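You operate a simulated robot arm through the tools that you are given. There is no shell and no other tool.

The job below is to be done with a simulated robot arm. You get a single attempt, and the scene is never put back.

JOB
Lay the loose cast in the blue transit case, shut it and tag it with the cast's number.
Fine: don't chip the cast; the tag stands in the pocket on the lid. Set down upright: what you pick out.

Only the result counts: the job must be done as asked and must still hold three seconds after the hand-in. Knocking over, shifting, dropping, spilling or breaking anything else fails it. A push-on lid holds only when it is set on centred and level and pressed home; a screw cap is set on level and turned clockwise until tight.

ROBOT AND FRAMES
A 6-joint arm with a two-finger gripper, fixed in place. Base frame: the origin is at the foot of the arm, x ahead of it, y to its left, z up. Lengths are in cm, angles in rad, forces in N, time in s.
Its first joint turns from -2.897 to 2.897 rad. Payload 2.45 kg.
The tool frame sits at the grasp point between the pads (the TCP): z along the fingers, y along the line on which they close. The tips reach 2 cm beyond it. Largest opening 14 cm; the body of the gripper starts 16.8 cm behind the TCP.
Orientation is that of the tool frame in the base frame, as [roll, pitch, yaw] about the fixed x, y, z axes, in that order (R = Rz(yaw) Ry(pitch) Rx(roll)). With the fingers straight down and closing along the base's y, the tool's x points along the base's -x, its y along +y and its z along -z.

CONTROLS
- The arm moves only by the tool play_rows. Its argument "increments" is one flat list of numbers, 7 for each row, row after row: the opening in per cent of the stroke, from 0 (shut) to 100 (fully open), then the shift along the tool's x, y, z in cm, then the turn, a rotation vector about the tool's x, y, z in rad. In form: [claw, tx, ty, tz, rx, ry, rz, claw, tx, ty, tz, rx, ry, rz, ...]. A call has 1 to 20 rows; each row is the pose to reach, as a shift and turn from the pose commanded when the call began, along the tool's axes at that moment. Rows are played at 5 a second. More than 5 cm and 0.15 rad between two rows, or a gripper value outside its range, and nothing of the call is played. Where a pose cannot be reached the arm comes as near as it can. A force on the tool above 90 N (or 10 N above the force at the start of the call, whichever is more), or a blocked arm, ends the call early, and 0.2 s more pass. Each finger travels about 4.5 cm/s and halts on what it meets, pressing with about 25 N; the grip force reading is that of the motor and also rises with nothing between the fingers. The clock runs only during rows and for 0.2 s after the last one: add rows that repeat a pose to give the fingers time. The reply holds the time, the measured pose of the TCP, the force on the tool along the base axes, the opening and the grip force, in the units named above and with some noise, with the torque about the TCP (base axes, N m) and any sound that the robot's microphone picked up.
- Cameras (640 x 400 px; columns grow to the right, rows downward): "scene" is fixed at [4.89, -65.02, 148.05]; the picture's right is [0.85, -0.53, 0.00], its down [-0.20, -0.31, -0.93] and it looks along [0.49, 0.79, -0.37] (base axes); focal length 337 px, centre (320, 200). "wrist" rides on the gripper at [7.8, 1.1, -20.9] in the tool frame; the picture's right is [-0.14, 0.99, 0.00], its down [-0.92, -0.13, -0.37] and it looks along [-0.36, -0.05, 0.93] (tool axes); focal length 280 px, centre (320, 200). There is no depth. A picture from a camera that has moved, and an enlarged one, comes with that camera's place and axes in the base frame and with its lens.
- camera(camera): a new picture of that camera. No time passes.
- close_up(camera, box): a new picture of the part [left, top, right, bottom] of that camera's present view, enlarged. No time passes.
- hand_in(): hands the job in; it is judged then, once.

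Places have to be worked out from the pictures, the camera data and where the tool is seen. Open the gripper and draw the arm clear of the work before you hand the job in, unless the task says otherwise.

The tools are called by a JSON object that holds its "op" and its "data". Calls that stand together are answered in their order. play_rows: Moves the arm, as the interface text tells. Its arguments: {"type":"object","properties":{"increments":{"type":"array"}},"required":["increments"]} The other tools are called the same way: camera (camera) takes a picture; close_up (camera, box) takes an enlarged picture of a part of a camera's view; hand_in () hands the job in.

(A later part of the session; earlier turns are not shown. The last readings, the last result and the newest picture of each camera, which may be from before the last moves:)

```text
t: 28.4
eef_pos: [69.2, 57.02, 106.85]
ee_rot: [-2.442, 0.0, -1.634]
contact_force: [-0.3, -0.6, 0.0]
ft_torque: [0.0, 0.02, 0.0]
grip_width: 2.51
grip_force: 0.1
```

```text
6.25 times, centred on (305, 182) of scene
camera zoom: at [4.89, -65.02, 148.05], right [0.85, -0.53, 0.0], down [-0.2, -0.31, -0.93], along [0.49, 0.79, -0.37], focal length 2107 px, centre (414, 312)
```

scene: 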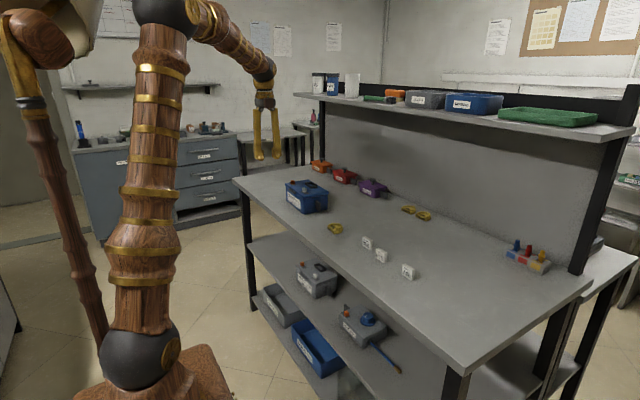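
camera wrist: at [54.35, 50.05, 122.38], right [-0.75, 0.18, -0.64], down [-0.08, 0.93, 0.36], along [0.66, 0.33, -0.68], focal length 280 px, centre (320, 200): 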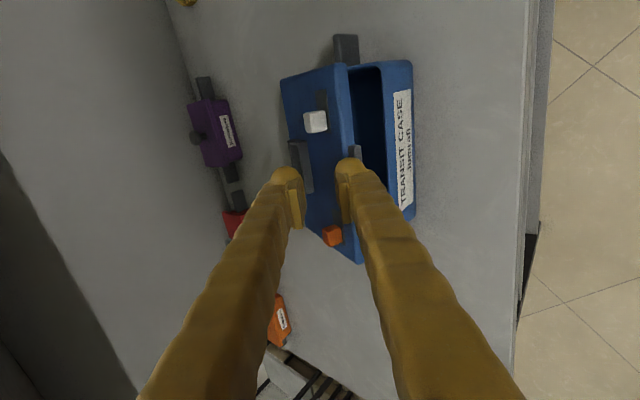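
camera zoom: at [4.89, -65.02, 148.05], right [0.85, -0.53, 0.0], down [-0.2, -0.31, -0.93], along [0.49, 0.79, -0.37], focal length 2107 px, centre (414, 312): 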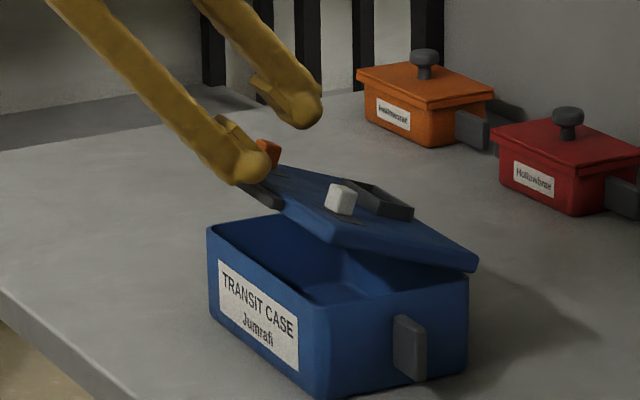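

The lid follows with almost no force. I continue the same arc by another 0.6 rad.

{"op": "play_rows", "data": {"increments": [18, 0, -1.68, -0.13, -0.12, 0, 0, 18, 0, -3.37, -0.06, -0.24, 0, 0, 18, 0, -5.03, 0.21, -0.36, 0, 0, 18, 0, -6.65, 0.68, -0.48, 0, 0, 18, 0, -8.2, 1.34, -0.6, 0, 0, 18, 0, -8.2, 1.34, -0.6, 0, 0]}}

{"op": "camera", "data": {"camera": "wrist"}}

{"op": "close_up", "data": {"camera": "scene", "box": [265, 150, 345, 214]}}

```text
t: 29.8
eef_pos: [76.41, 56.61, 111.1]
ee_rot: [-3.042, 0.0, -1.635]
contact_force: [-0.3, 0.1, 0.1]
ft_torque: [0.03, 0.03, -0.01]
grip_width: 2.54
grip_force: 0.0
```

```text
taken
camera wrist: at [72.64, 49.03, 131.91], right [-0.98, 0.2, -0.1], down [0.15, 0.91, 0.38], along [0.17, 0.36, -0.92], focal length 280 px, centre (320, 200)
```

wrist: 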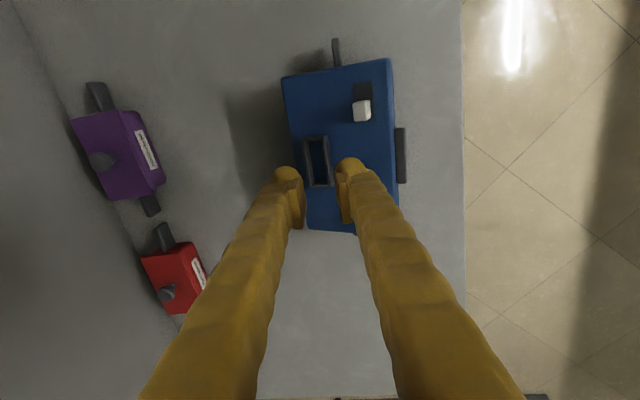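

```text
6.25 times, centred on (305, 182) of scene
camera zoom: at [4.89, -65.02, 148.05], right [0.85, -0.53, 0.0], down [-0.2, -0.31, -0.93], along [0.49, 0.79, -0.37], focal length 2107 px, centre (414, 312)
```

zoom: 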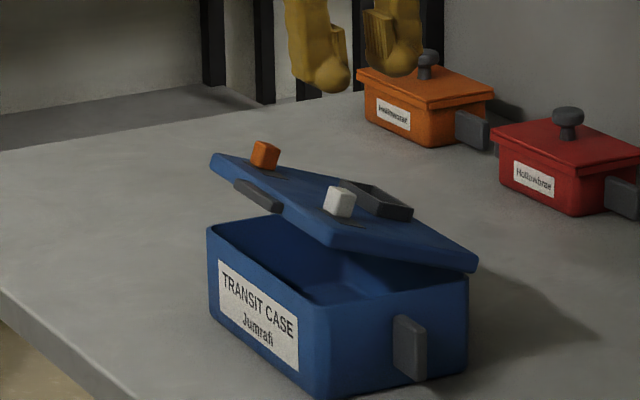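

The finger slipped off, but the lid stays open by itself at about 0.4 rad, so the hinge has friction. I come back to the front with the tool parallel to the lid to insert one finger under it more deeply.

{"op": "play_rows", "data": {"increments": [25, 0, 2.98, -0.3, 0.14, 0, 0, 25, 0, 5.97, -0.6, 0.28, 0, 0, 25, 0, 8.48, -0.65, 0.42, 0, 0, 25, 0, 10.53, -0.25, 0.56, 0, 0, 25, 0, 11.74, 0.83, 0.7, 0, 0, 25, 0, 12.52, 2.56, 0.84, 0, 0, 25, 0, 12.78, 4.15, 0.97, 0, 0, 25, 0, 12.94, 5.74, 1.09, 0, 0, 25, 0, 12.94, 5.74, 1.09, 0, 0]}}

{"op": "camera", "data": {"camera": "wrist"}}

{"op": "close_up", "data": {"camera": "scene", "box": [255, 150, 335, 214]}}

```text
t: 31.8
eef_pos: [63.96, 57.26, 103.96]
ee_rot: [-1.952, 0.001, -1.631]
contact_force: [-0.2, -0.2, 0.0]
ft_torque: [-0.02, 0.01, 0.03]
grip_width: 3.52
grip_force: 0.0
```

```text
taken
camera wrist: at [43.64, 50.89, 110.83], right [-0.36, 0.16, -0.92], down [-0.24, 0.94, 0.26], along [0.9, 0.31, -0.3], focal length 280 px, centre (320, 200)
```

wrist: 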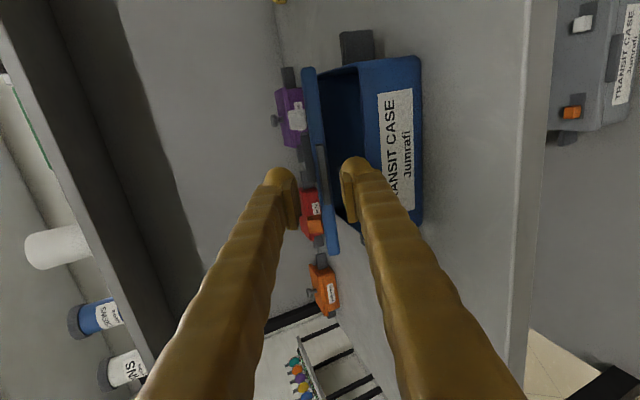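

```text
6.25 times, centred on (295, 182) of scene
camera zoom: at [4.89, -65.02, 148.05], right [0.85, -0.53, 0.0], down [-0.2, -0.31, -0.93], along [0.49, 0.79, -0.37], focal length 2107 px, centre (476, 312)
```

zoom: 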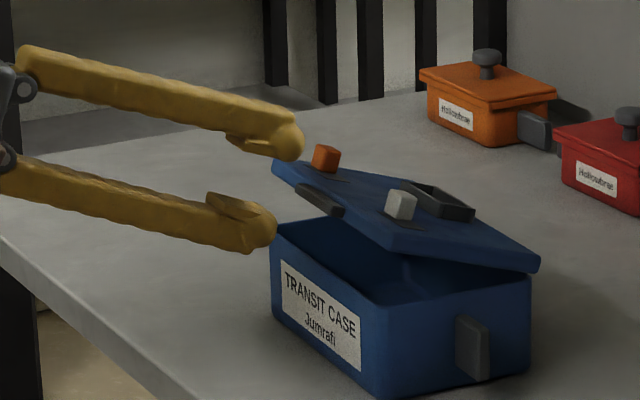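

The lid now lies between the two fingers' planes. I check the spacing in an enlarged view before inserting.

{"op": "close_up", "data": {"camera": "wrist", "box": [250, 60, 410, 260]}}

```text
2.00 times, centred on (330, 160) of wrist
camera zoom: at [43.64, 50.89, 110.83], right [-0.36, 0.16, -0.92], down [-0.24, 0.94, 0.26], along [0.9, 0.31, -0.3], focal length 561 px, centre (300, 280)
```

zoom: 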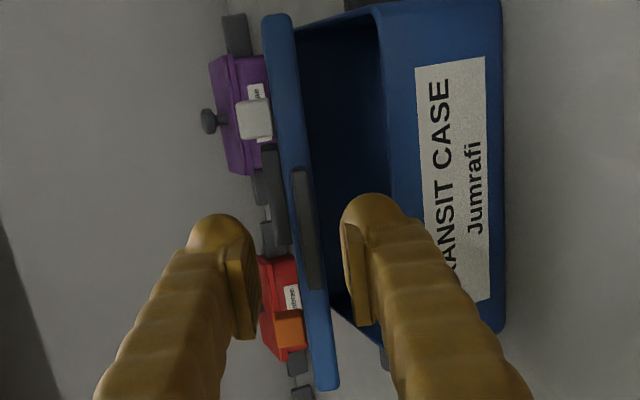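

The fingers straddle the lid's edge with the lip near (68.5, 56.5, 101.9). I advance 5 cm along the fingers' direction so the lower finger goes under the lid.

{"op": "play_rows", "data": {"increments": [25, 0, 0, 1.7, 0, 0, 0, 25, 0, 0, 3.4, 0, 0, 0, 25, 0, 0, 5, 0, 0, 0, 25, 0, 0, 5, 0, 0, 0]}}

{"op": "close_up", "data": {"camera": "wrist", "box": [230, 60, 430, 260]}}

{"op": "close_up", "data": {"camera": "scene", "box": [265, 150, 345, 214]}}

```text
t: 32.8
eef_pos: [68.71, 57.1, 102.12]
ee_rot: [-1.95, 0.0, -1.633]
contact_force: [0.1, -0.6, -0.5]
ft_torque: [-0.01, -0.02, -0.01]
grip_width: 3.47
grip_force: 0.0
```

```text
2.00 times, centred on (330, 160) of wrist
camera zoom: at [48.37, 50.58, 109.03], right [-0.36, 0.16, -0.92], down [-0.24, 0.94, 0.26], along [0.9, 0.31, -0.3], focal length 561 px, centre (300, 280)
```

zoom: 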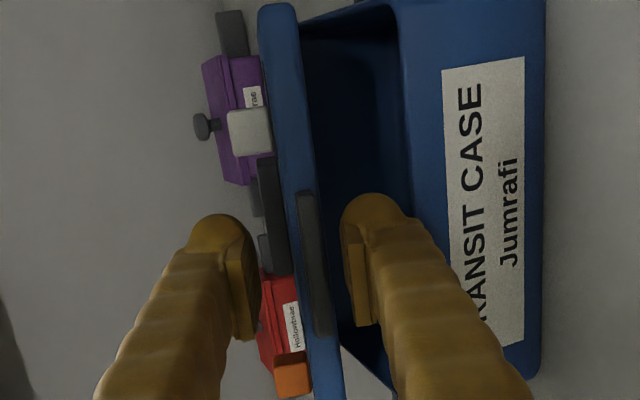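

```text
6.25 times, centred on (305, 182) of scene
camera zoom: at [4.89, -65.02, 148.05], right [0.85, -0.53, 0.0], down [-0.2, -0.31, -0.93], along [0.49, 0.79, -0.37], focal length 2107 px, centre (414, 312)
```

zoom: 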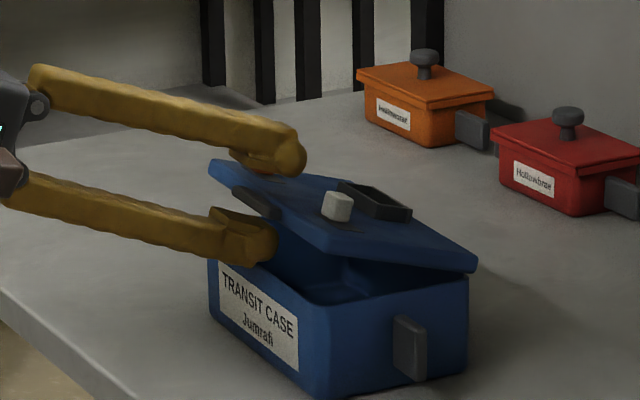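

One finger is under the lid and the other above, with no contact force. I now follow the hinge arc (pivot ≈ (79.7, 97.2)) by 0.72 rad.

{"op": "play_rows", "data": {"increments": [22, 0, -1.44, 0.15, -0.12, 0, 0, 22, 0, -2.85, 0.47, -0.24, 0, 0, 22, 0, -4.21, 0.95, -0.36, 0, 0, 22, 0, -5.51, 1.59, -0.48, 0, 0, 22, 0, -6.72, 2.39, -0.6, 0, 0, 22, 0, -7.82, 3.32, -0.72, 0, 0, 22, 0, -7.82, 3.32, -0.72, 0, 0]}}

{"op": "camera", "data": {"camera": "wrist"}}

{"op": "close_up", "data": {"camera": "scene", "box": [265, 150, 345, 214]}}

```text
t: 34.4
eef_pos: [74.64, 56.8, 108.2]
ee_rot: [-2.672, 0.0, -1.632]
contact_force: [-1.3, -0.8, -0.6]
ft_torque: [-0.01, -0.02, 0.0]
grip_width: 3.18
grip_force: 1.0
```

```text
taken
camera wrist: at [63.72, 49.66, 126.47], right [-0.87, 0.19, -0.45], down [0.0, 0.92, 0.39], along [0.49, 0.34, -0.81], focal length 280 px, centre (320, 200)
```

wrist: 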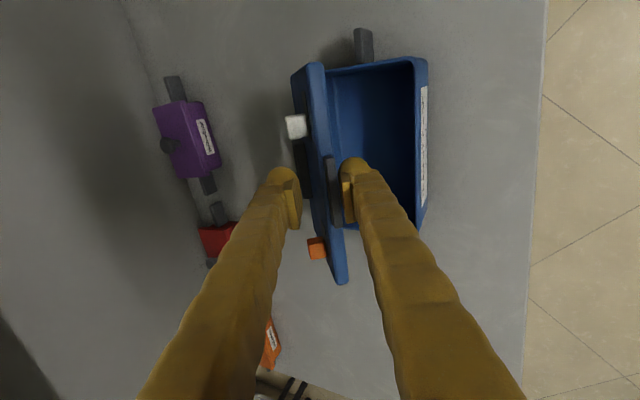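

```text
6.25 times, centred on (305, 182) of scene
camera zoom: at [4.89, -65.02, 148.05], right [0.85, -0.53, 0.0], down [-0.2, -0.31, -0.93], along [0.49, 0.79, -0.37], focal length 2107 px, centre (414, 312)
```

zoom: 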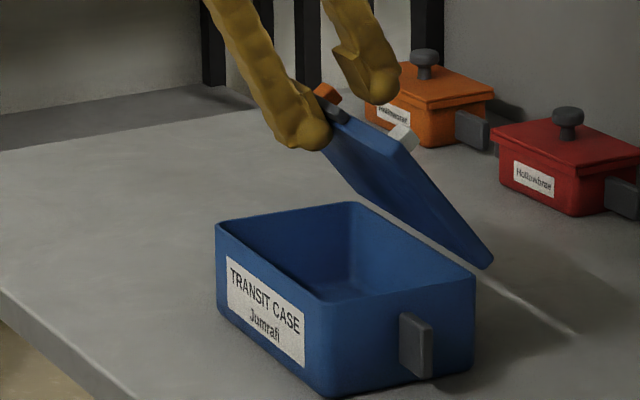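

The lid is at roughly 55° and following; the box moved only slightly. I continue the arc by another 0.48 rad to bring the lid near vertical.

{"op": "play_rows", "data": {"increments": [22, 0, -1.44, 0.15, -0.12, 0, 0, 22, 0, -2.85, 0.47, -0.24, 0, 0, 22, 0, -4.21, 0.95, -0.36, 0, 0, 22, 0, -5.51, 1.59, -0.48, 0, 0, 22, 0, -5.51, 1.59, -0.48, 0, 0]}}

{"op": "camera", "data": {"camera": "wrist"}}

{"op": "close_up", "data": {"camera": "scene", "box": [265, 150, 345, 214]}}

```text
t: 35.6
eef_pos: [80.36, 56.34, 109.27]
ee_rot: [3.13, 0.0, -1.632]
contact_force: [-0.1, 0.6, 0.3]
ft_torque: [0.02, -0.01, 0.0]
grip_width: 3.12
grip_force: 0.5
```

```text
taken
camera wrist: at [78.87, 48.74, 130.42], right [-0.98, 0.2, 0.01], down [0.19, 0.91, 0.37], along [0.06, 0.36, -0.93], focal length 280 px, centre (320, 200)
```

wrist: 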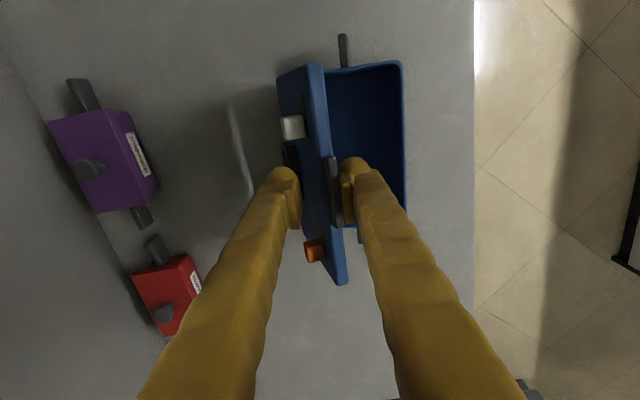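

```text
6.25 times, centred on (305, 182) of scene
camera zoom: at [4.89, -65.02, 148.05], right [0.85, -0.53, 0.0], down [-0.2, -0.31, -0.93], along [0.49, 0.79, -0.37], focal length 2107 px, centre (414, 312)
```

zoom: 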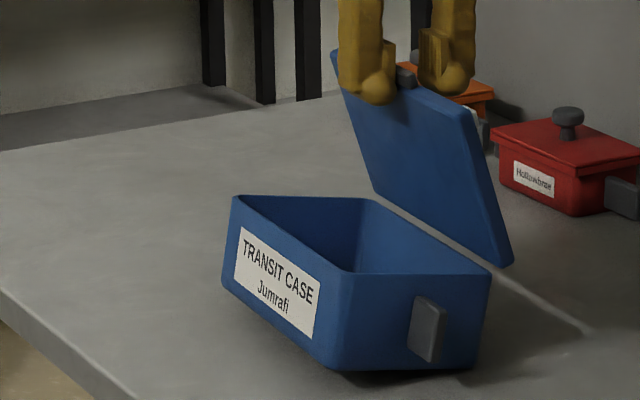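

The box itself has started to tip backward, so the lid has reached its stop. I slowly reverse the motion to let the box settle flat again.

{"op": "play_rows", "data": {"increments": [22, 0, 0.36, 0, 0.03, 0, 0, 22, 0, 0.72, 0, 0.06, 0, 0, 22, 0, 1.08, 0.02, 0.09, 0, 0, 22, 0, 1.45, 0.03, 0.12, 0, 0, 22, 0, 1.8, 0.08, 0.15, 0, 0, 22, 0, 2.16, 0.13, 0.18, 0, 0, 22, 0, 2.16, 0.13, 0.18, 0, 0]}}

{"op": "close_up", "data": {"camera": "scene", "box": [265, 150, 345, 214]}}

{"op": "camera", "data": {"camera": "wrist"}}

```text
t: 37.2
eef_pos: [78.03, 56.44, 109.26]
ee_rot: [-2.97, -0.002, -1.634]
contact_force: [-1.1, -0.1, -0.4]
ft_torque: [-0.01, -0.01, 0.02]
grip_width: 3.18
grip_force: 0.9
```

```text
6.25 times, centred on (305, 182) of scene
camera zoom: at [4.89, -65.02, 148.05], right [0.85, -0.53, 0.0], down [-0.2, -0.31, -0.93], along [0.49, 0.79, -0.37], focal length 2107 px, centre (414, 312)
```

zoom: 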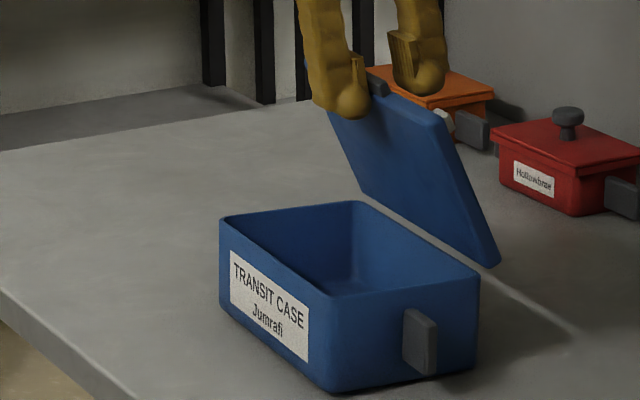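

```text
taken
camera wrist: at [72.94, 48.99, 129.76], right [-0.97, 0.2, -0.17], down [0.12, 0.92, 0.38], along [0.23, 0.35, -0.91], focal length 280 px, centre (320, 200)
```

wrist: 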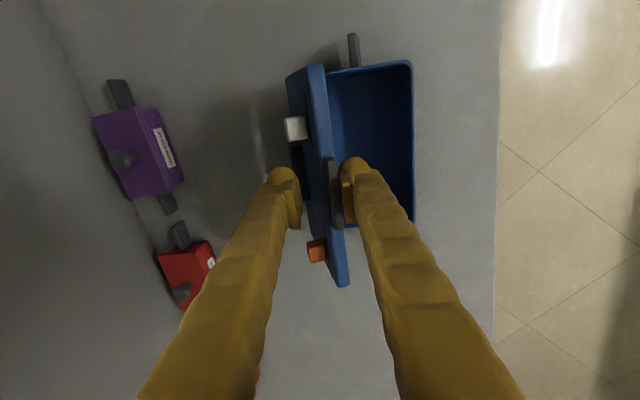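

The box is almost level again; I back off a little more until it sits flat.

{"op": "play_rows", "data": {"increments": [22, 0, 0.36, 0, 0.03, 0, 0, 22, 0, 0.72, 0, 0.06, 0, 0, 22, 0, 1.08, 0.02, 0.09, 0, 0, 22, 0, 1.45, 0.03, 0.12, 0, 0, 22, 0, 1.8, 0.08, 0.15, 0, 0, 22, 0, 1.8, 0.08, 0.15, 0, 0]}}

{"op": "close_up", "data": {"camera": "scene", "box": [265, 150, 345, 214]}}

{"op": "camera", "data": {"camera": "wrist"}}

```text
t: 38.6
eef_pos: [76.35, 56.69, 108.73]
ee_rot: [-2.82, -0.002, -1.633]
contact_force: [0.2, -0.3, 0.6]
ft_torque: [0.01, 0.02, 0.01]
grip_width: 3.08
grip_force: 0.0
```

```text
6.25 times, centred on (305, 182) of scene
camera zoom: at [4.89, -65.02, 148.05], right [0.85, -0.53, 0.0], down [-0.2, -0.31, -0.93], along [0.49, 0.79, -0.37], focal length 2107 px, centre (414, 312)
```

zoom: 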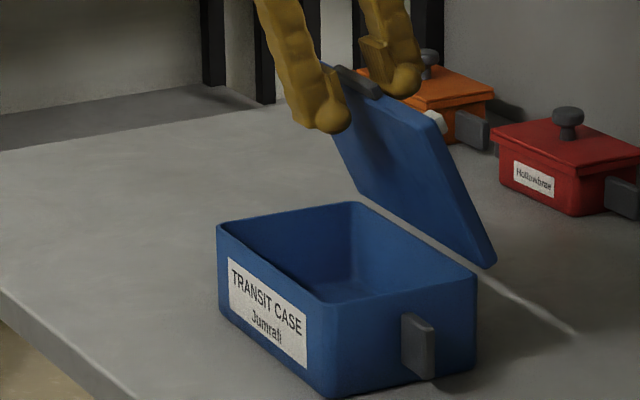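

```text
taken
camera wrist: at [68.2, 49.41, 128.42], right [-0.93, 0.2, -0.31], down [0.06, 0.92, 0.39], along [0.36, 0.34, -0.87], focal length 280 px, centre (320, 200)
```

wrist: 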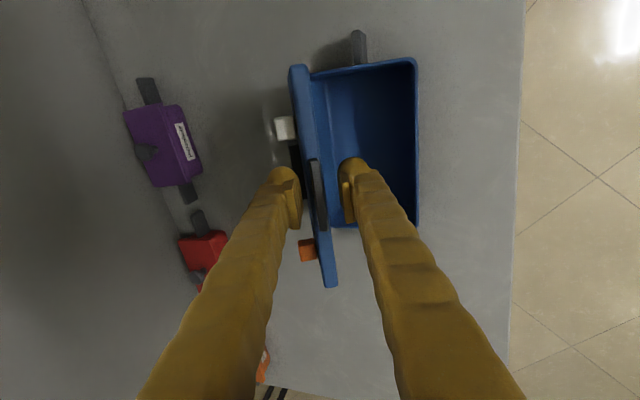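

The box now sits flat and the lid stays open by itself at about 69°. I withdraw along the fingers' direction to leave the lid untouched.

{"op": "play_rows", "data": {"increments": [24, 0, 0, -2, 0, 0, 0, 26, 0, 0, -5, 0, 0, 0, 26, 0, 0, -9, 0, 0, 0, 26, 0, 0, -12, 0, 0, 0, 26, 0, 0, -12, 0, 0, 0]}}

{"op": "camera", "data": {"camera": "wrist"}}

{"op": "close_up", "data": {"camera": "scene", "box": [265, 140, 365, 220]}}

```text
t: 39.8
eef_pos: [72.54, 56.63, 120.25]
ee_rot: [-2.819, -0.001, -1.632]
contact_force: [-0.3, 0.3, -0.6]
ft_torque: [-0.01, -0.01, 0.0]
grip_width: 3.66
grip_force: 0.1
```

```text
taken
camera wrist: at [64.48, 49.48, 139.83], right [-0.93, 0.2, -0.31], down [0.06, 0.92, 0.39], along [0.36, 0.34, -0.87], focal length 280 px, centre (320, 200)
```

wrist: 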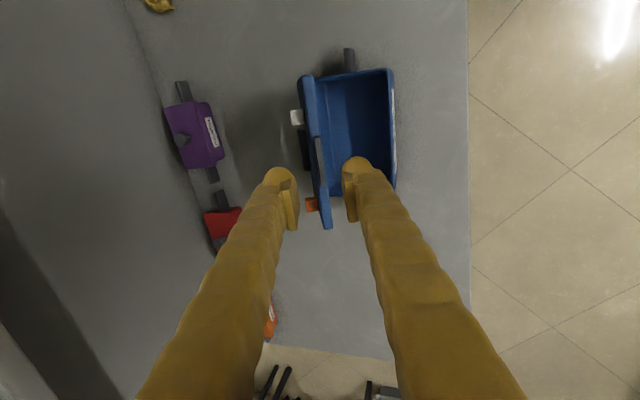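

```text
5.00 times, centred on (315, 180) of scene
camera zoom: at [4.89, -65.02, 148.05], right [0.85, -0.53, 0.0], down [-0.2, -0.31, -0.93], along [0.49, 0.79, -0.37], focal length 1686 px, centre (345, 300)
```

zoom: 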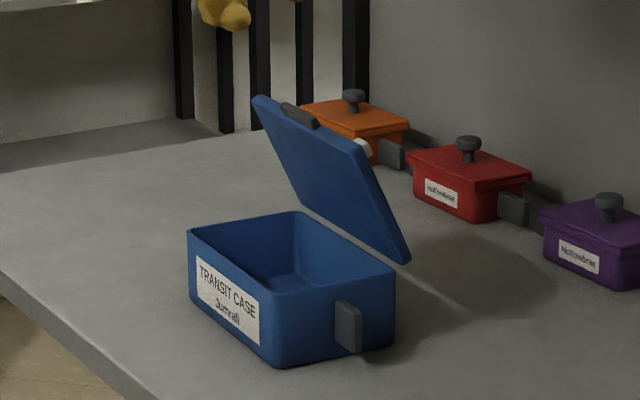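

The lid stays open on its own. Next I level the tool and travel at a safe height toward the loose cast.

{"op": "play_rows", "data": {"increments": [30, 3.46, 1.86, -0.62, -0.107, 0, 0, 40, 6.92, 3.73, -1.24, -0.215, 0, 0, 50, 10.38, 5.59, -1.86, -0.322, 0, 0, 50, 10.38, 5.59, -1.86, -0.322, 0, 0]}}

```text
t: 40.8
eef_pos: [66.19, 46.66, 120.16]
ee_rot: [3.139, -0.001, -1.634]
contact_force: [-0.9, -0.4, -0.3]
ft_torque: [0.0, -0.01, 0.0]
grip_width: 7.04
grip_force: 0.2
```

Now I turn the gripper so it closes along y and move to a viewing pose over the cast.

{"op": "play_rows", "data": {"increments": [60, 1.59, 0.1, 0.36, 0, 0, 0.14, 70, 3.18, 0.2, 0.73, 0, 0, 0.279, 80, 4.77, 0.3, 1.09, 0, 0, 0.419, 90, 6.36, 0.4, 1.45, 0, 0, 0.559, 100, 7.95, 0.5, 1.82, 0, 0, 0.698, 100, 9.55, 0.6, 2.18, 0, 0, 0.838, 100, 11.14, 0.7, 2.55, 0, 0, 0.977, 100, 12.73, 0.8, 2.91, 0, 0, 1.117, 100, 14.32, 0.9, 3.27, 0, 0, 1.257, 100, 15.9, 1, 3.64, 0, 0, 1.396, 100, 17.5, 1.1, 4, 0, 0, 1.536, 100, 17.5, 1.1, 4, 0, 0, 1.536]}}

{"op": "camera", "data": {"camera": "wrist"}}

{"op": "close_up", "data": {"camera": "wrist", "box": [280, 160, 360, 240]}}

{"op": "close_up", "data": {"camera": "scene", "box": [320, 215, 352, 240]}}

```text
t: 43.4
eef_pos: [63.85, 29.37, 116.2]
ee_rot: [-3.141, -0.003, 3.112]
contact_force: [0.0, -1.3, -0.3]
ft_torque: [0.01, -0.01, 0.0]
grip_width: 13.99
grip_force: 0.0
```

```text
taken
camera wrist: at [56.01, 30.72, 137.29], right [0.17, 0.99, 0.0], down [0.92, -0.15, 0.37], along [0.36, -0.06, -0.93], focal length 280 px, centre (320, 200)
```

wrist: 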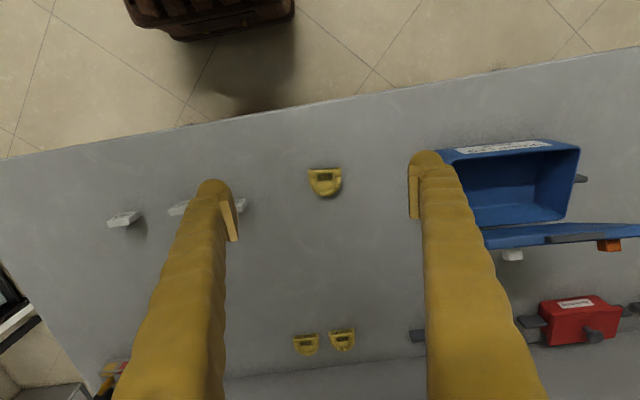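

```text
5.00 times, centred on (320, 200) of wrist
camera zoom: at [56.01, 30.72, 137.29], right [0.17, 0.99, 0.0], down [0.92, -0.15, 0.37], along [0.36, -0.06, -0.93], focal length 1402 px, centre (320, 200)
```

zoom: 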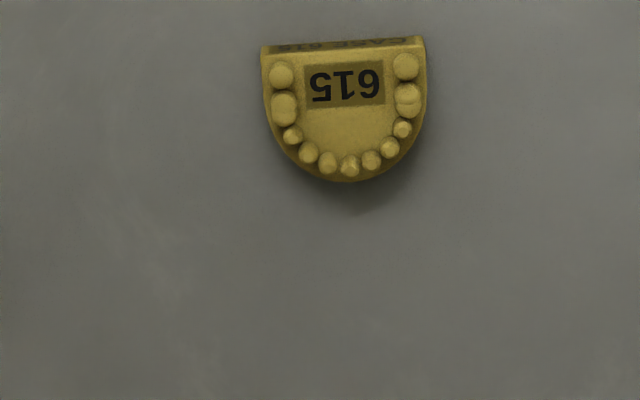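

```text
16.00 times, centred on (336, 228) of scene
camera zoom: at [4.89, -65.02, 148.05], right [0.85, -0.53, 0.0], down [-0.2, -0.31, -0.93], along [0.49, 0.79, -0.37], focal length 5394 px, centre (64, -240)
```

zoom: 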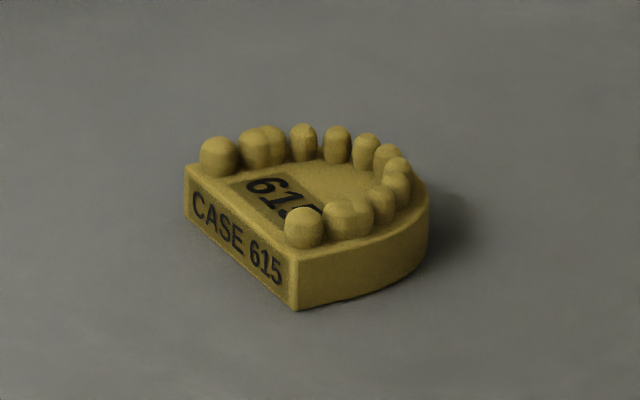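

The cast is a D-shaped base about 5.6 cm wide, 4.6 cm deep, with teeth on top, at ≈(70.8, 29.0). I zoom in further to measure its rotation.

{"op": "close_up", "data": {"camera": "wrist", "box": [304, 164, 344, 204]}}

```text
10.00 times, centred on (324, 184) of wrist
camera zoom: at [56.01, 30.72, 137.29], right [0.17, 0.99, 0.0], down [0.92, -0.15, 0.37], along [0.36, -0.06, -0.93], focal length 2804 px, centre (280, 360)
```

zoom: 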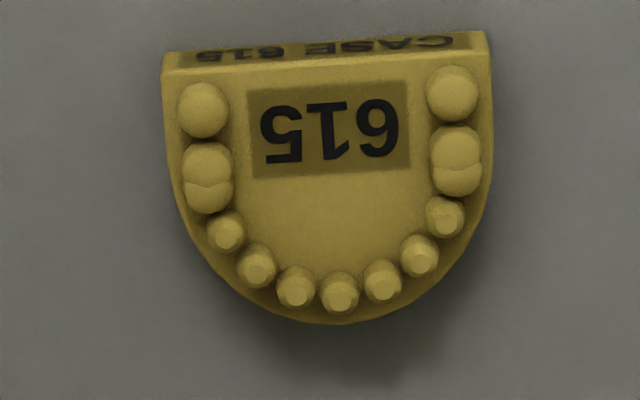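

The cast's yaw is about -0.11, its width 5.5 cm, base top ≈91.4. I open to 8.4 cm, align with it and descend to just above the table around the cast.

{"op": "play_rows", "data": {"increments": [85, -1.3, 0, 3.8, 0, 0, 0.02, 70, -2.6, 0, 7.6, 0, 0, 0.04, 60, -3.9, 0, 11.4, 0, 0, 0.06, 60, -5.2, 0, 15.2, 0, 0, 0.08, 60, -6.4, 0, 18, 0, 0, 0.08, 60, -6.4, 0, 18, 0, 0, 0.08]}}

{"op": "camera", "data": {"camera": "wrist"}}

{"op": "close_up", "data": {"camera": "wrist", "box": [240, 140, 400, 240]}}

{"op": "close_up", "data": {"camera": "scene", "box": [310, 195, 360, 245]}}

```text
t: 44.8
eef_pos: [70.36, 29.12, 98.12]
ee_rot: [-3.141, -0.001, 3.035]
contact_force: [-0.3, 0.2, -0.5]
ft_torque: [0.02, -0.01, 0.03]
grip_width: 8.41
grip_force: 0.1
```

```text
taken
camera wrist: at [62.56, 31.12, 119.03], right [0.24, 0.97, 0.0], down [0.9, -0.23, 0.37], along [0.36, -0.09, -0.93], focal length 280 px, centre (320, 200)
```

wrist: 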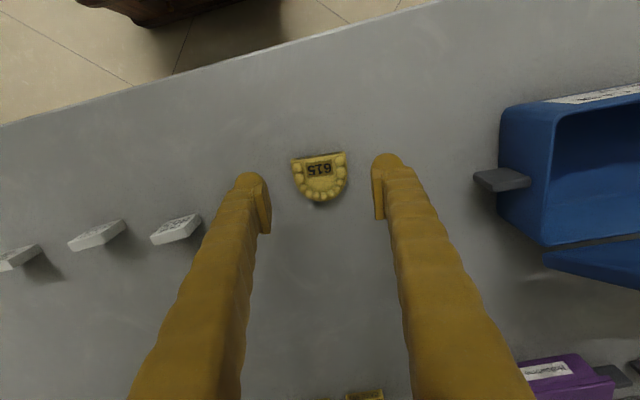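

```text
4.00 times, centred on (320, 190) of wrist
camera zoom: at [62.56, 31.12, 119.03], right [0.24, 0.97, 0.0], down [0.9, -0.23, 0.37], along [0.36, -0.09, -0.93], focal length 1122 px, centre (320, 240)
```

zoom: 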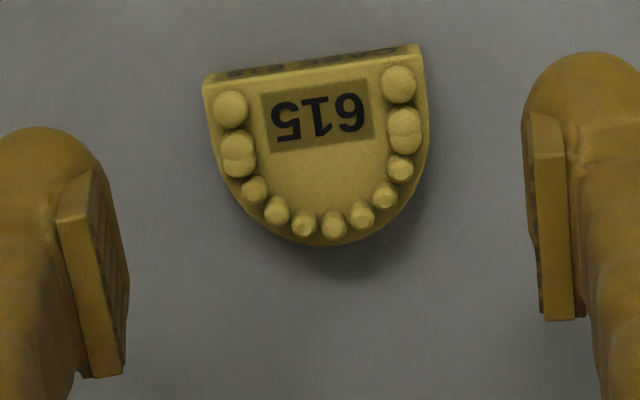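

```text
8.00 times, centred on (335, 220) of scene
camera zoom: at [4.89, -65.02, 148.05], right [0.85, -0.53, 0.0], down [-0.2, -0.31, -0.93], along [0.49, 0.79, -0.37], focal length 2697 px, centre (200, 40)
```

zoom: 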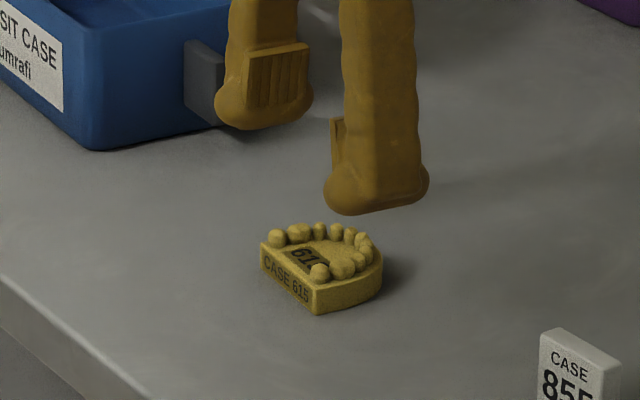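

The fingers are centred on the cast and aligned to within 0.02 rad. I descend around it in small steps to just above the table.

{"op": "play_rows", "data": {"increments": [60, 0, 0, 2, 0, 0, 0, 60, 0, 0, 4, 0, 0, 0, 60, 0, 0, 5, 0, 0, 0, 60, 0, 0, 5.5, 0, 0, 0, 60, 0, 0, 5.7, 0, 0, 0, 60, 0, 0, 5.7, 0, 0, 0]}}

{"op": "close_up", "data": {"camera": "scene", "box": [310, 195, 360, 245]}}

{"op": "close_up", "data": {"camera": "wrist", "box": [240, 140, 400, 240]}}

```text
t: 46.2
eef_pos: [70.34, 29.11, 92.39]
ee_rot: [3.141, -0.003, 3.035]
contact_force: [-0.9, 0.0, -0.2]
ft_torque: [-0.02, -0.01, -0.04]
grip_width: 8.39
grip_force: 0.0
```

```text
8.00 times, centred on (335, 220) of scene
camera zoom: at [4.89, -65.02, 148.05], right [0.85, -0.53, 0.0], down [-0.2, -0.31, -0.93], along [0.49, 0.79, -0.37], focal length 2697 px, centre (200, 40)
```

zoom: 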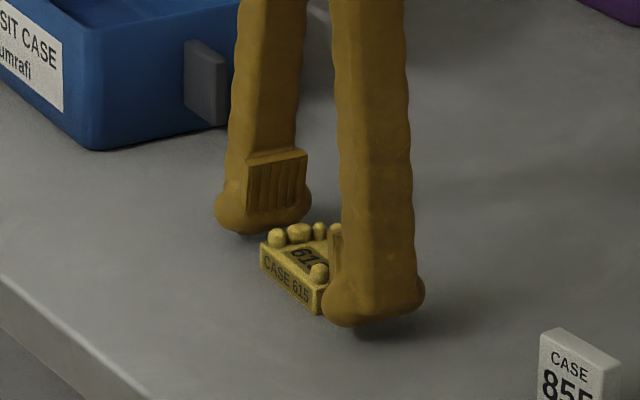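

```text
4.00 times, centred on (320, 190) of wrist
camera zoom: at [62.62, 31.21, 113.42], right [0.24, 0.97, 0.0], down [0.9, -0.23, 0.37], along [0.36, -0.09, -0.93], focal length 1122 px, centre (320, 240)
```

zoom: 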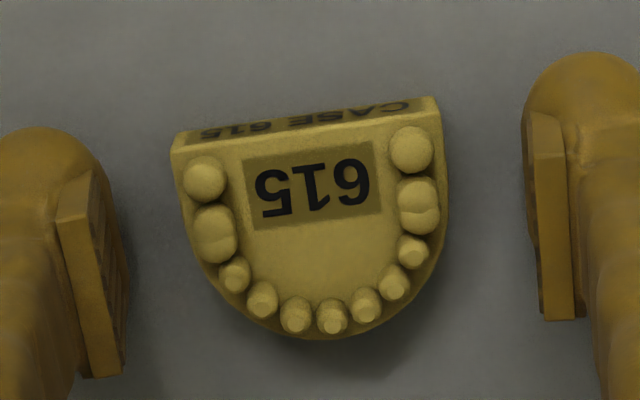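

No contact yet at the table. I lower 0.15 cm more and close slowly in small steps toward the cast's width.

{"op": "play_rows", "data": {"increments": [56, 0, 0, 0.1, 0, 0, 0, 52, 0, 0, 0.15, 0, 0, 0, 48, 0, 0, 0.15, 0, 0, 0, 45, 0, 0, 0.15, 0, 0, 0, 43, 0, 0, 0.15, 0, 0, 0, 42, 0, 0, 0.15, 0, 0, 0, 41, 0, 0, 0.15, 0, 0, 0, 40, 0, 0, 0.15, 0, 0, 0, 39, 0, 0, 0.15, 0, 0, 0, 39, 0, 0, 0.15, 0, 0, 0]}}

{"op": "close_up", "data": {"camera": "wrist", "box": [240, 140, 400, 240]}}

```text
t: 48.4
eef_pos: [70.25, 29.24, 92.28]
ee_rot: [3.141, -0.002, 3.037]
contact_force: [0.3, -0.1, -0.2]
ft_torque: [0.0, 0.0, 0.01]
grip_width: 5.57
grip_force: 3.7
```

```text
4.00 times, centred on (320, 190) of wrist
camera zoom: at [62.61, 31.21, 113.31], right [0.24, 0.97, 0.0], down [0.9, -0.23, 0.37], along [0.36, -0.09, -0.93], focal length 1122 px, centre (320, 240)
```

zoom: 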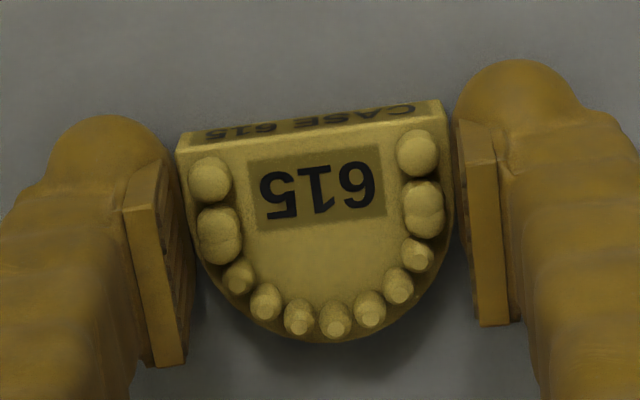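

The fingers touch the cast at 5.57 cm, with force rising gently. I tighten moderately and lift it a little to test the grip.

{"op": "play_rows", "data": {"increments": [38, 0, 0, 0, 0, 0, 0, 37, 0, 0, 0, 0, 0, 0, 37, 0, 0, 0, 0, 0, 0, 37, 0, 0, -0.5, 0, 0, 0, 37, 0, 0, -1.2, 0, 0, 0, 37, 0, 0, -2, 0, 0, 0, 37, 0, 0, -2, 0, 0, 0]}}

{"op": "close_up", "data": {"camera": "wrist", "box": [240, 140, 400, 240]}}

{"op": "close_up", "data": {"camera": "scene", "box": [310, 195, 360, 245]}}

```text
t: 50.0
eef_pos: [70.36, 29.1, 94.32]
ee_rot: [3.141, -0.002, 3.035]
contact_force: [0.3, -0.2, -0.7]
ft_torque: [0.01, -0.02, 0.0]
grip_width: 5.49
grip_force: 24.8
```

```text
4.00 times, centred on (320, 190) of wrist
camera zoom: at [62.61, 31.16, 115.34], right [0.24, 0.97, 0.0], down [0.9, -0.23, 0.37], along [0.36, -0.09, -0.93], focal length 1122 px, centre (320, 240)
```

zoom: 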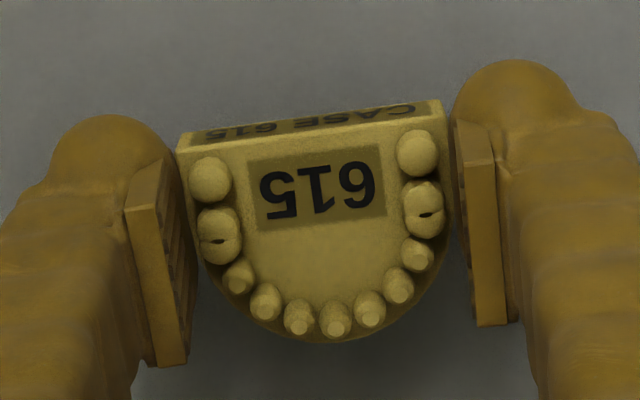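

```text
8.00 times, centred on (335, 220) of scene
camera zoom: at [4.89, -65.02, 148.05], right [0.85, -0.53, 0.0], down [-0.2, -0.31, -0.93], along [0.49, 0.79, -0.37], focal length 2697 px, centre (200, 40)
```

zoom: 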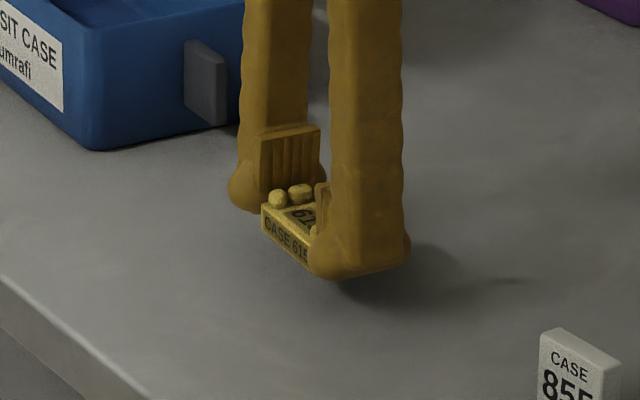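

The cast is lifted and held level. I notice dark marks at the two molars and zoom in to check whether it is only shading.

{"op": "close_up", "data": {"camera": "wrist", "box": [276, 164, 366, 224]}}

{"op": "close_up", "data": {"camera": "wrist", "box": [285, 185, 305, 205]}}

{"op": "close_up", "data": {"camera": "scene", "box": [338, 214, 358, 232]}}

```text
6.67 times, centred on (321, 194) of wrist
camera zoom: at [62.61, 31.16, 115.34], right [0.24, 0.97, 0.0], down [0.9, -0.23, 0.37], along [0.36, -0.09, -0.93], focal length 1869 px, centre (313, 240)
```

zoom: 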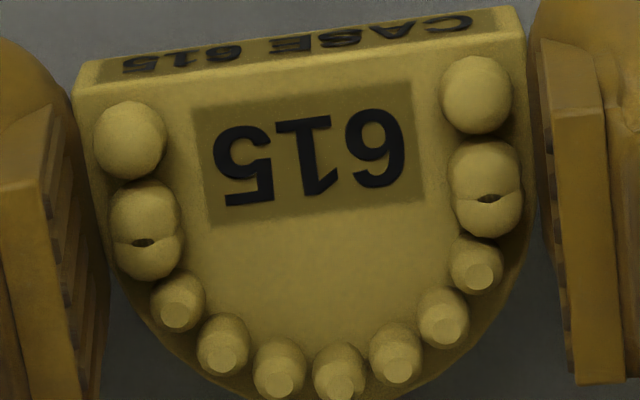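

```text
16.00 times, centred on (295, 195) of wrist
camera zoom: at [62.61, 31.16, 115.34], right [0.24, 0.97, 0.0], down [0.9, -0.23, 0.37], along [0.36, -0.09, -0.93], focal length 4486 px, centre (720, 280)
```

zoom: 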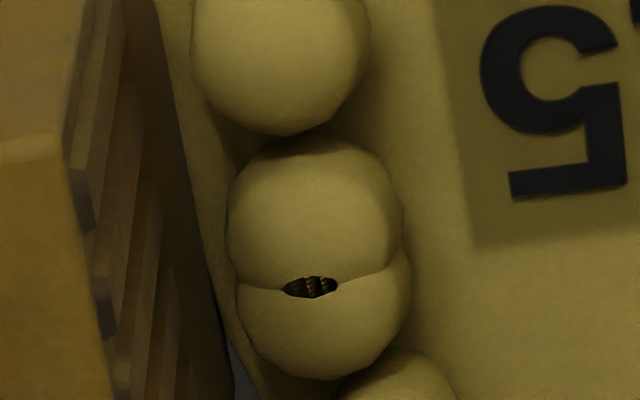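

```text
16.00 times, centred on (348, 223) of scene
camera zoom: at [4.89, -65.02, 148.05], right [0.85, -0.53, 0.0], down [-0.2, -0.31, -0.93], along [0.49, 0.79, -0.37], focal length 5394 px, centre (-128, -168)
```

zoom: 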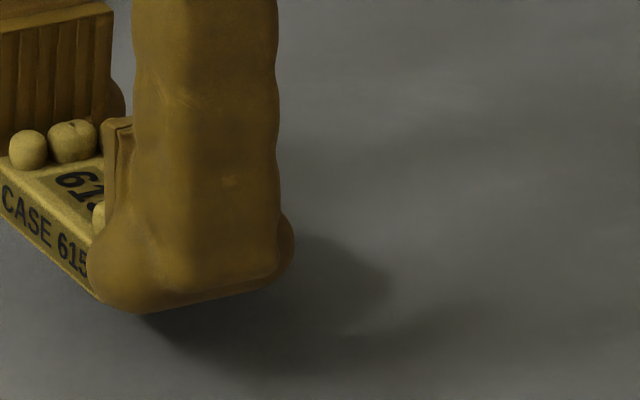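

The marks look like a rendering gap between the two lobes on both sides, with no sound or loss of material. I relax the grip slightly, lift straight up and carry the cast toward the case for a look at the box interior.

{"op": "play_rows", "data": {"increments": [37.7, 0, 0, -2, 0, 0, 0, 37.7, 0, 0, -5, 0, 0, 0, 37.7, 0, 0, -8, 0, 0, 0, 37.7, 1, 2.3, -10, 0, 0, 0, 37.7, 2, 4.8, -12, 0, 0, 0, 37.7, 3, 7.3, -14, 0, 0, 0, 37.7, 4, 9.9, -16, 0, 0, -0.01, 37.7, 5.2, 12.4, -18, 0, 0, -0.02, 37.7, 6.4, 15, -20, 0, 0, -0.03, 37.7, 7.5, 17.5, -22, 0, 0, -0.04, 37.7, 8.55, 20.1, -23.7, 0, 0, -0.047, 37.7, 8.55, 20.1, -23.7, 0, 0, -0.047]}}

{"op": "camera", "data": {"camera": "wrist"}}

{"op": "close_up", "data": {"camera": "scene", "box": [255, 130, 355, 220]}}

```text
t: 52.6
eef_pos: [63.83, 50.39, 118.19]
ee_rot: [3.14, -0.002, 3.082]
contact_force: [0.2, -0.6, -0.2]
ft_torque: [-0.03, 0.05, -0.03]
grip_width: 5.47
grip_force: 24.8
```

```text
taken
camera wrist: at [56.11, 51.9, 139.16], right [0.2, 0.98, 0.0], down [0.91, -0.18, 0.37], along [0.36, -0.07, -0.93], focal length 280 px, centre (320, 200)
```

wrist: 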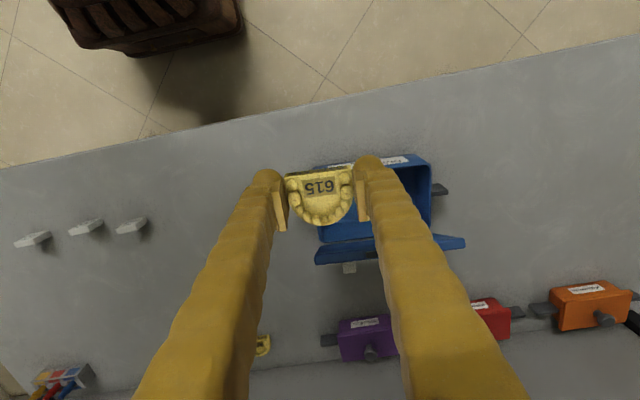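

```text
4.44 times, centred on (305, 175) of scene
camera zoom: at [4.89, -65.02, 148.05], right [0.85, -0.53, 0.0], down [-0.2, -0.31, -0.93], along [0.49, 0.79, -0.37], focal length 1498 px, centre (387, 311)
```

zoom: 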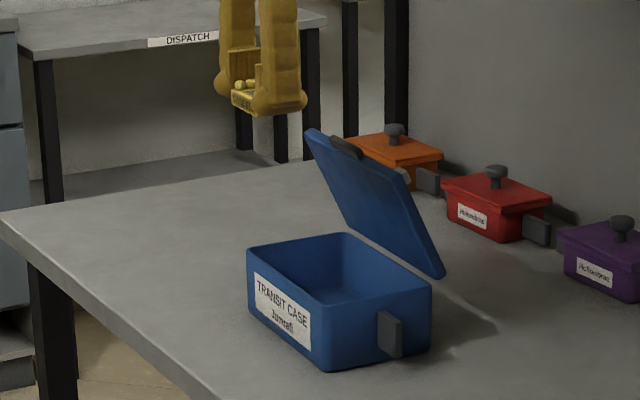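

The cast blocks the wrist view of the case, so I zoom the fixed camera to measure the open lid and the box rim precisely.

{"op": "close_up", "data": {"camera": "scene", "box": [305, 153, 361, 218]}}

{"op": "close_up", "data": {"camera": "wrist", "box": [300, 140, 480, 280]}}

```text
6.15 times, centred on (333, 186) of scene
camera zoom: at [4.89, -65.02, 148.05], right [0.85, -0.53, 0.0], down [-0.2, -0.31, -0.93], along [0.49, 0.79, -0.37], focal length 2074 px, centre (240, 289)
```

zoom: 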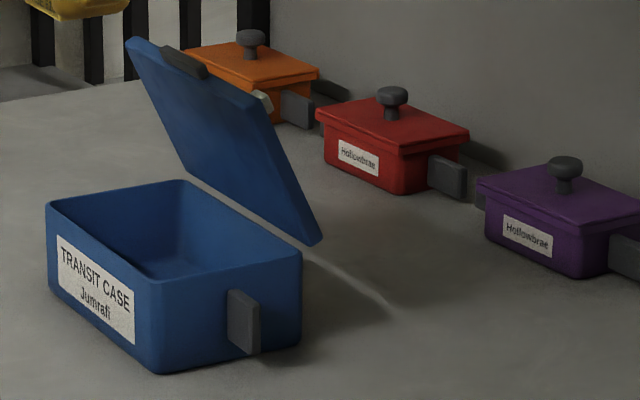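

```text
2.86 times, centred on (390, 210) of wrist
camera zoom: at [56.11, 51.9, 139.16], right [0.2, 0.98, 0.0], down [0.91, -0.18, 0.37], along [0.36, -0.07, -0.93], focal length 801 px, centre (120, 171)
```

zoom: 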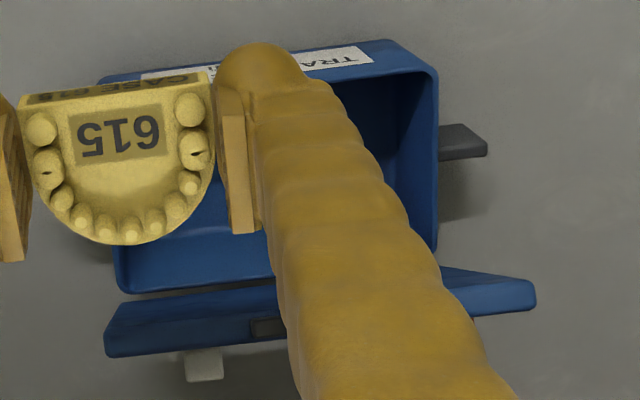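

The box centre is at ≈(74.7, 56.5) with its front wall at x≈69.1, and the open lid's edge and lip reach back to x≈75.5 at z≈109. I bring the cast down in front of the lip first, then move it over the box interior at z≈101.

{"op": "play_rows", "data": {"increments": [37.7, -1.8, 2.2, 2, 0, 0, 0, 37.7, -3.5, 4.4, 4.1, 0, 0, 0, 37.7, -5.29, 6.53, 6.2, 0, 0, 0, 37.7, -5.4, 6.54, 9.5, 0, 0, 0, 37.7, -5.5, 6.54, 12.9, 0, 0, 0, 37.7, -5.59, 6.54, 16.2, 0, 0, 0, 37.7, -6.8, 6.6, 16.7, 0, 0, 0, 37.7, -8.08, 6.69, 17.2, 0, 0, 0, 37.7, -8.08, 6.69, 17.2, 0, 0, 0]}}

{"op": "camera", "data": {"camera": "wrist"}}

{"op": "close_up", "data": {"camera": "scene", "box": [265, 140, 345, 220]}}

```text
t: 54.6
eef_pos: [72.54, 56.4, 101.05]
ee_rot: [-3.141, -0.001, 3.082]
contact_force: [0.1, 0.1, -1.2]
ft_torque: [-0.04, 0.0, 0.02]
grip_width: 5.49
grip_force: 24.8
```

```text
taken
camera wrist: at [64.71, 58.04, 121.96], right [0.2, 0.98, 0.0], down [0.91, -0.18, 0.37], along [0.36, -0.07, -0.93], focal length 280 px, centre (320, 200)
```

wrist: 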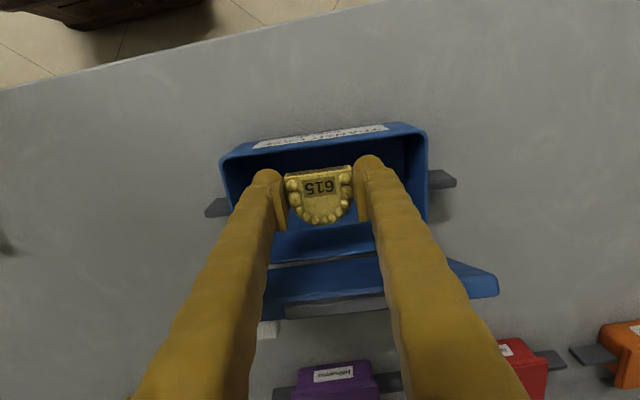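

```text
5.00 times, centred on (305, 180) of scene
camera zoom: at [4.89, -65.02, 148.05], right [0.85, -0.53, 0.0], down [-0.2, -0.31, -0.93], along [0.49, 0.79, -0.37], focal length 1686 px, centre (395, 300)
```

zoom: 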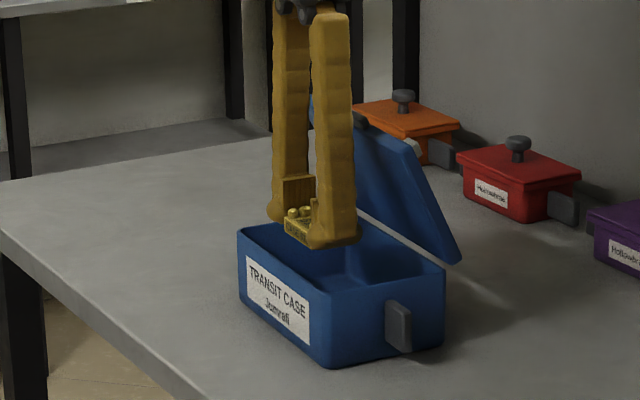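

The cast is above the box interior with clearance on all sides. I shift 0.2 cm forward away from the lip and descend inside the box, stopping above the floor.

{"op": "play_rows", "data": {"increments": [37.7, 0.2, 0, 1.5, 0, 0, 0, 37.7, 0.2, 0, 3, 0, 0, 0, 37.7, 0.2, 0, 4.5, 0, 0, 0, 37.7, 0.2, 0, 6, 0, 0, 0, 37.7, 0.2, 0, 6.8, 0, 0, 0, 37.7, 0.2, 0, 6.8, 0, 0, 0]}}

{"op": "camera", "data": {"camera": "wrist"}}

{"op": "close_up", "data": {"camera": "scene", "box": [265, 140, 345, 220]}}

```text
t: 56.0
eef_pos: [72.2, 56.32, 93.97]
ee_rot: [3.141, -0.001, 3.079]
contact_force: [0.0, -0.7, -1.3]
ft_torque: [0.02, -0.01, 0.0]
grip_width: 5.48
grip_force: 24.8
```

```text
taken
camera wrist: at [64.54, 58.01, 114.95], right [0.2, 0.98, 0.0], down [0.91, -0.18, 0.37], along [0.36, -0.07, -0.93], focal length 280 px, centre (320, 200)
```

wrist: 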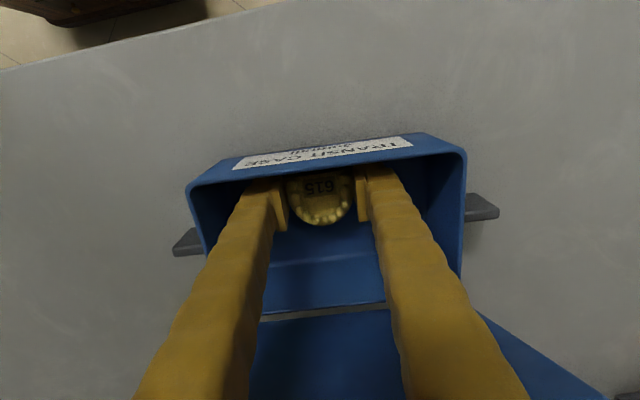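

```text
5.00 times, centred on (305, 180) of scene
camera zoom: at [4.89, -65.02, 148.05], right [0.85, -0.53, 0.0], down [-0.2, -0.31, -0.93], along [0.49, 0.79, -0.37], focal length 1686 px, centre (395, 300)
```

zoom: 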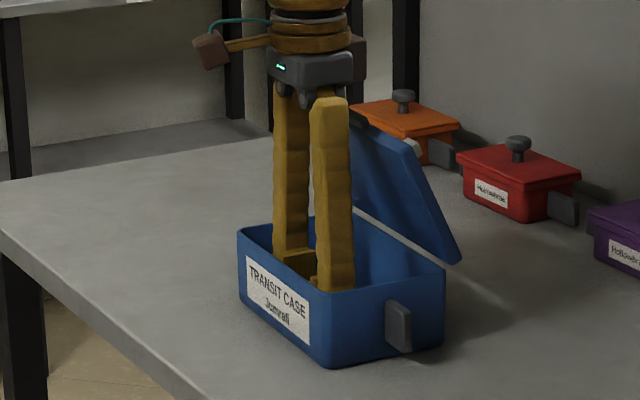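

The cast is inside the box about 1 cm above the floor. I creep down in small steps, watching for floor contact.

{"op": "play_rows", "data": {"increments": [37.7, 0, 0, 0.1, 0, 0, 0, 37.7, 0, 0, 0.2, 0, 0, 0, 37.7, 0, 0, 0.3, 0, 0, 0, 37.7, 0, 0, 0.4, 0, 0, 0, 37.7, 0, 0, 0.4, 0, 0, 0]}}

```text
t: 57.2
eef_pos: [72.14, 56.26, 93.66]
ee_rot: [3.141, -0.001, 3.081]
contact_force: [0.2, 0.2, -0.1]
ft_torque: [0.0, 0.02, 0.02]
grip_width: 5.47
grip_force: 25.0
```

No clear contact yet at z≈93.65; I go another 0.2 cm down.

{"op": "play_rows", "data": {"increments": [37.7, 0, 0, 0.07, 0, 0, 0, 37.7, 0, 0, 0.14, 0, 0, 0, 37.7, 0, 0, 0.2, 0, 0, 0, 37.7, 0, 0, 0.2, 0, 0, 0]}}

```text
t: 58.2
eef_pos: [72.14, 56.3, 93.46]
ee_rot: [-3.141, -0.003, 3.081]
contact_force: [-0.6, 0.0, -0.4]
ft_torque: [0.03, 0.02, 0.01]
grip_width: 5.46
grip_force: 25.2
```

Still free; I continue down by 0.4 cm in fine steps.

{"op": "play_rows", "data": {"increments": [37.7, 0, 0, 0.1, 0, 0, 0, 37.7, 0, 0, 0.2, 0, 0, 0, 37.7, 0, 0, 0.3, 0, 0, 0, 37.7, 0, 0, 0.4, 0, 0, 0, 37.7, 0, 0, 0.4, 0, 0, 0]}}

```text
t: 59.4
eef_pos: [72.08, 56.23, 92.98]
ee_rot: [-3.141, -0.003, 3.08]
contact_force: [0.6, 0.8, -1.1]
ft_torque: [0.0, -0.01, -0.01]
grip_width: 5.45
grip_force: 25.0
```

Still no floor contact at z≈93.0; I go on by 0.2 cm.

{"op": "play_rows", "data": {"increments": [37.7, 0, 0, 0.07, 0, 0, 0, 37.7, 0, 0, 0.14, 0, 0, 0, 37.7, 0, 0, 0.2, 0, 0, 0, 37.7, 0, 0, 0.2, 0, 0, 0]}}

```text
t: 60.4
eef_pos: [72.24, 56.39, 92.78]
ee_rot: [-3.141, -0.001, 3.08]
contact_force: [1.1, 0.5, -0.2]
ft_torque: [0.02, 0.03, -0.02]
grip_width: 5.49
grip_force: 25.2
```

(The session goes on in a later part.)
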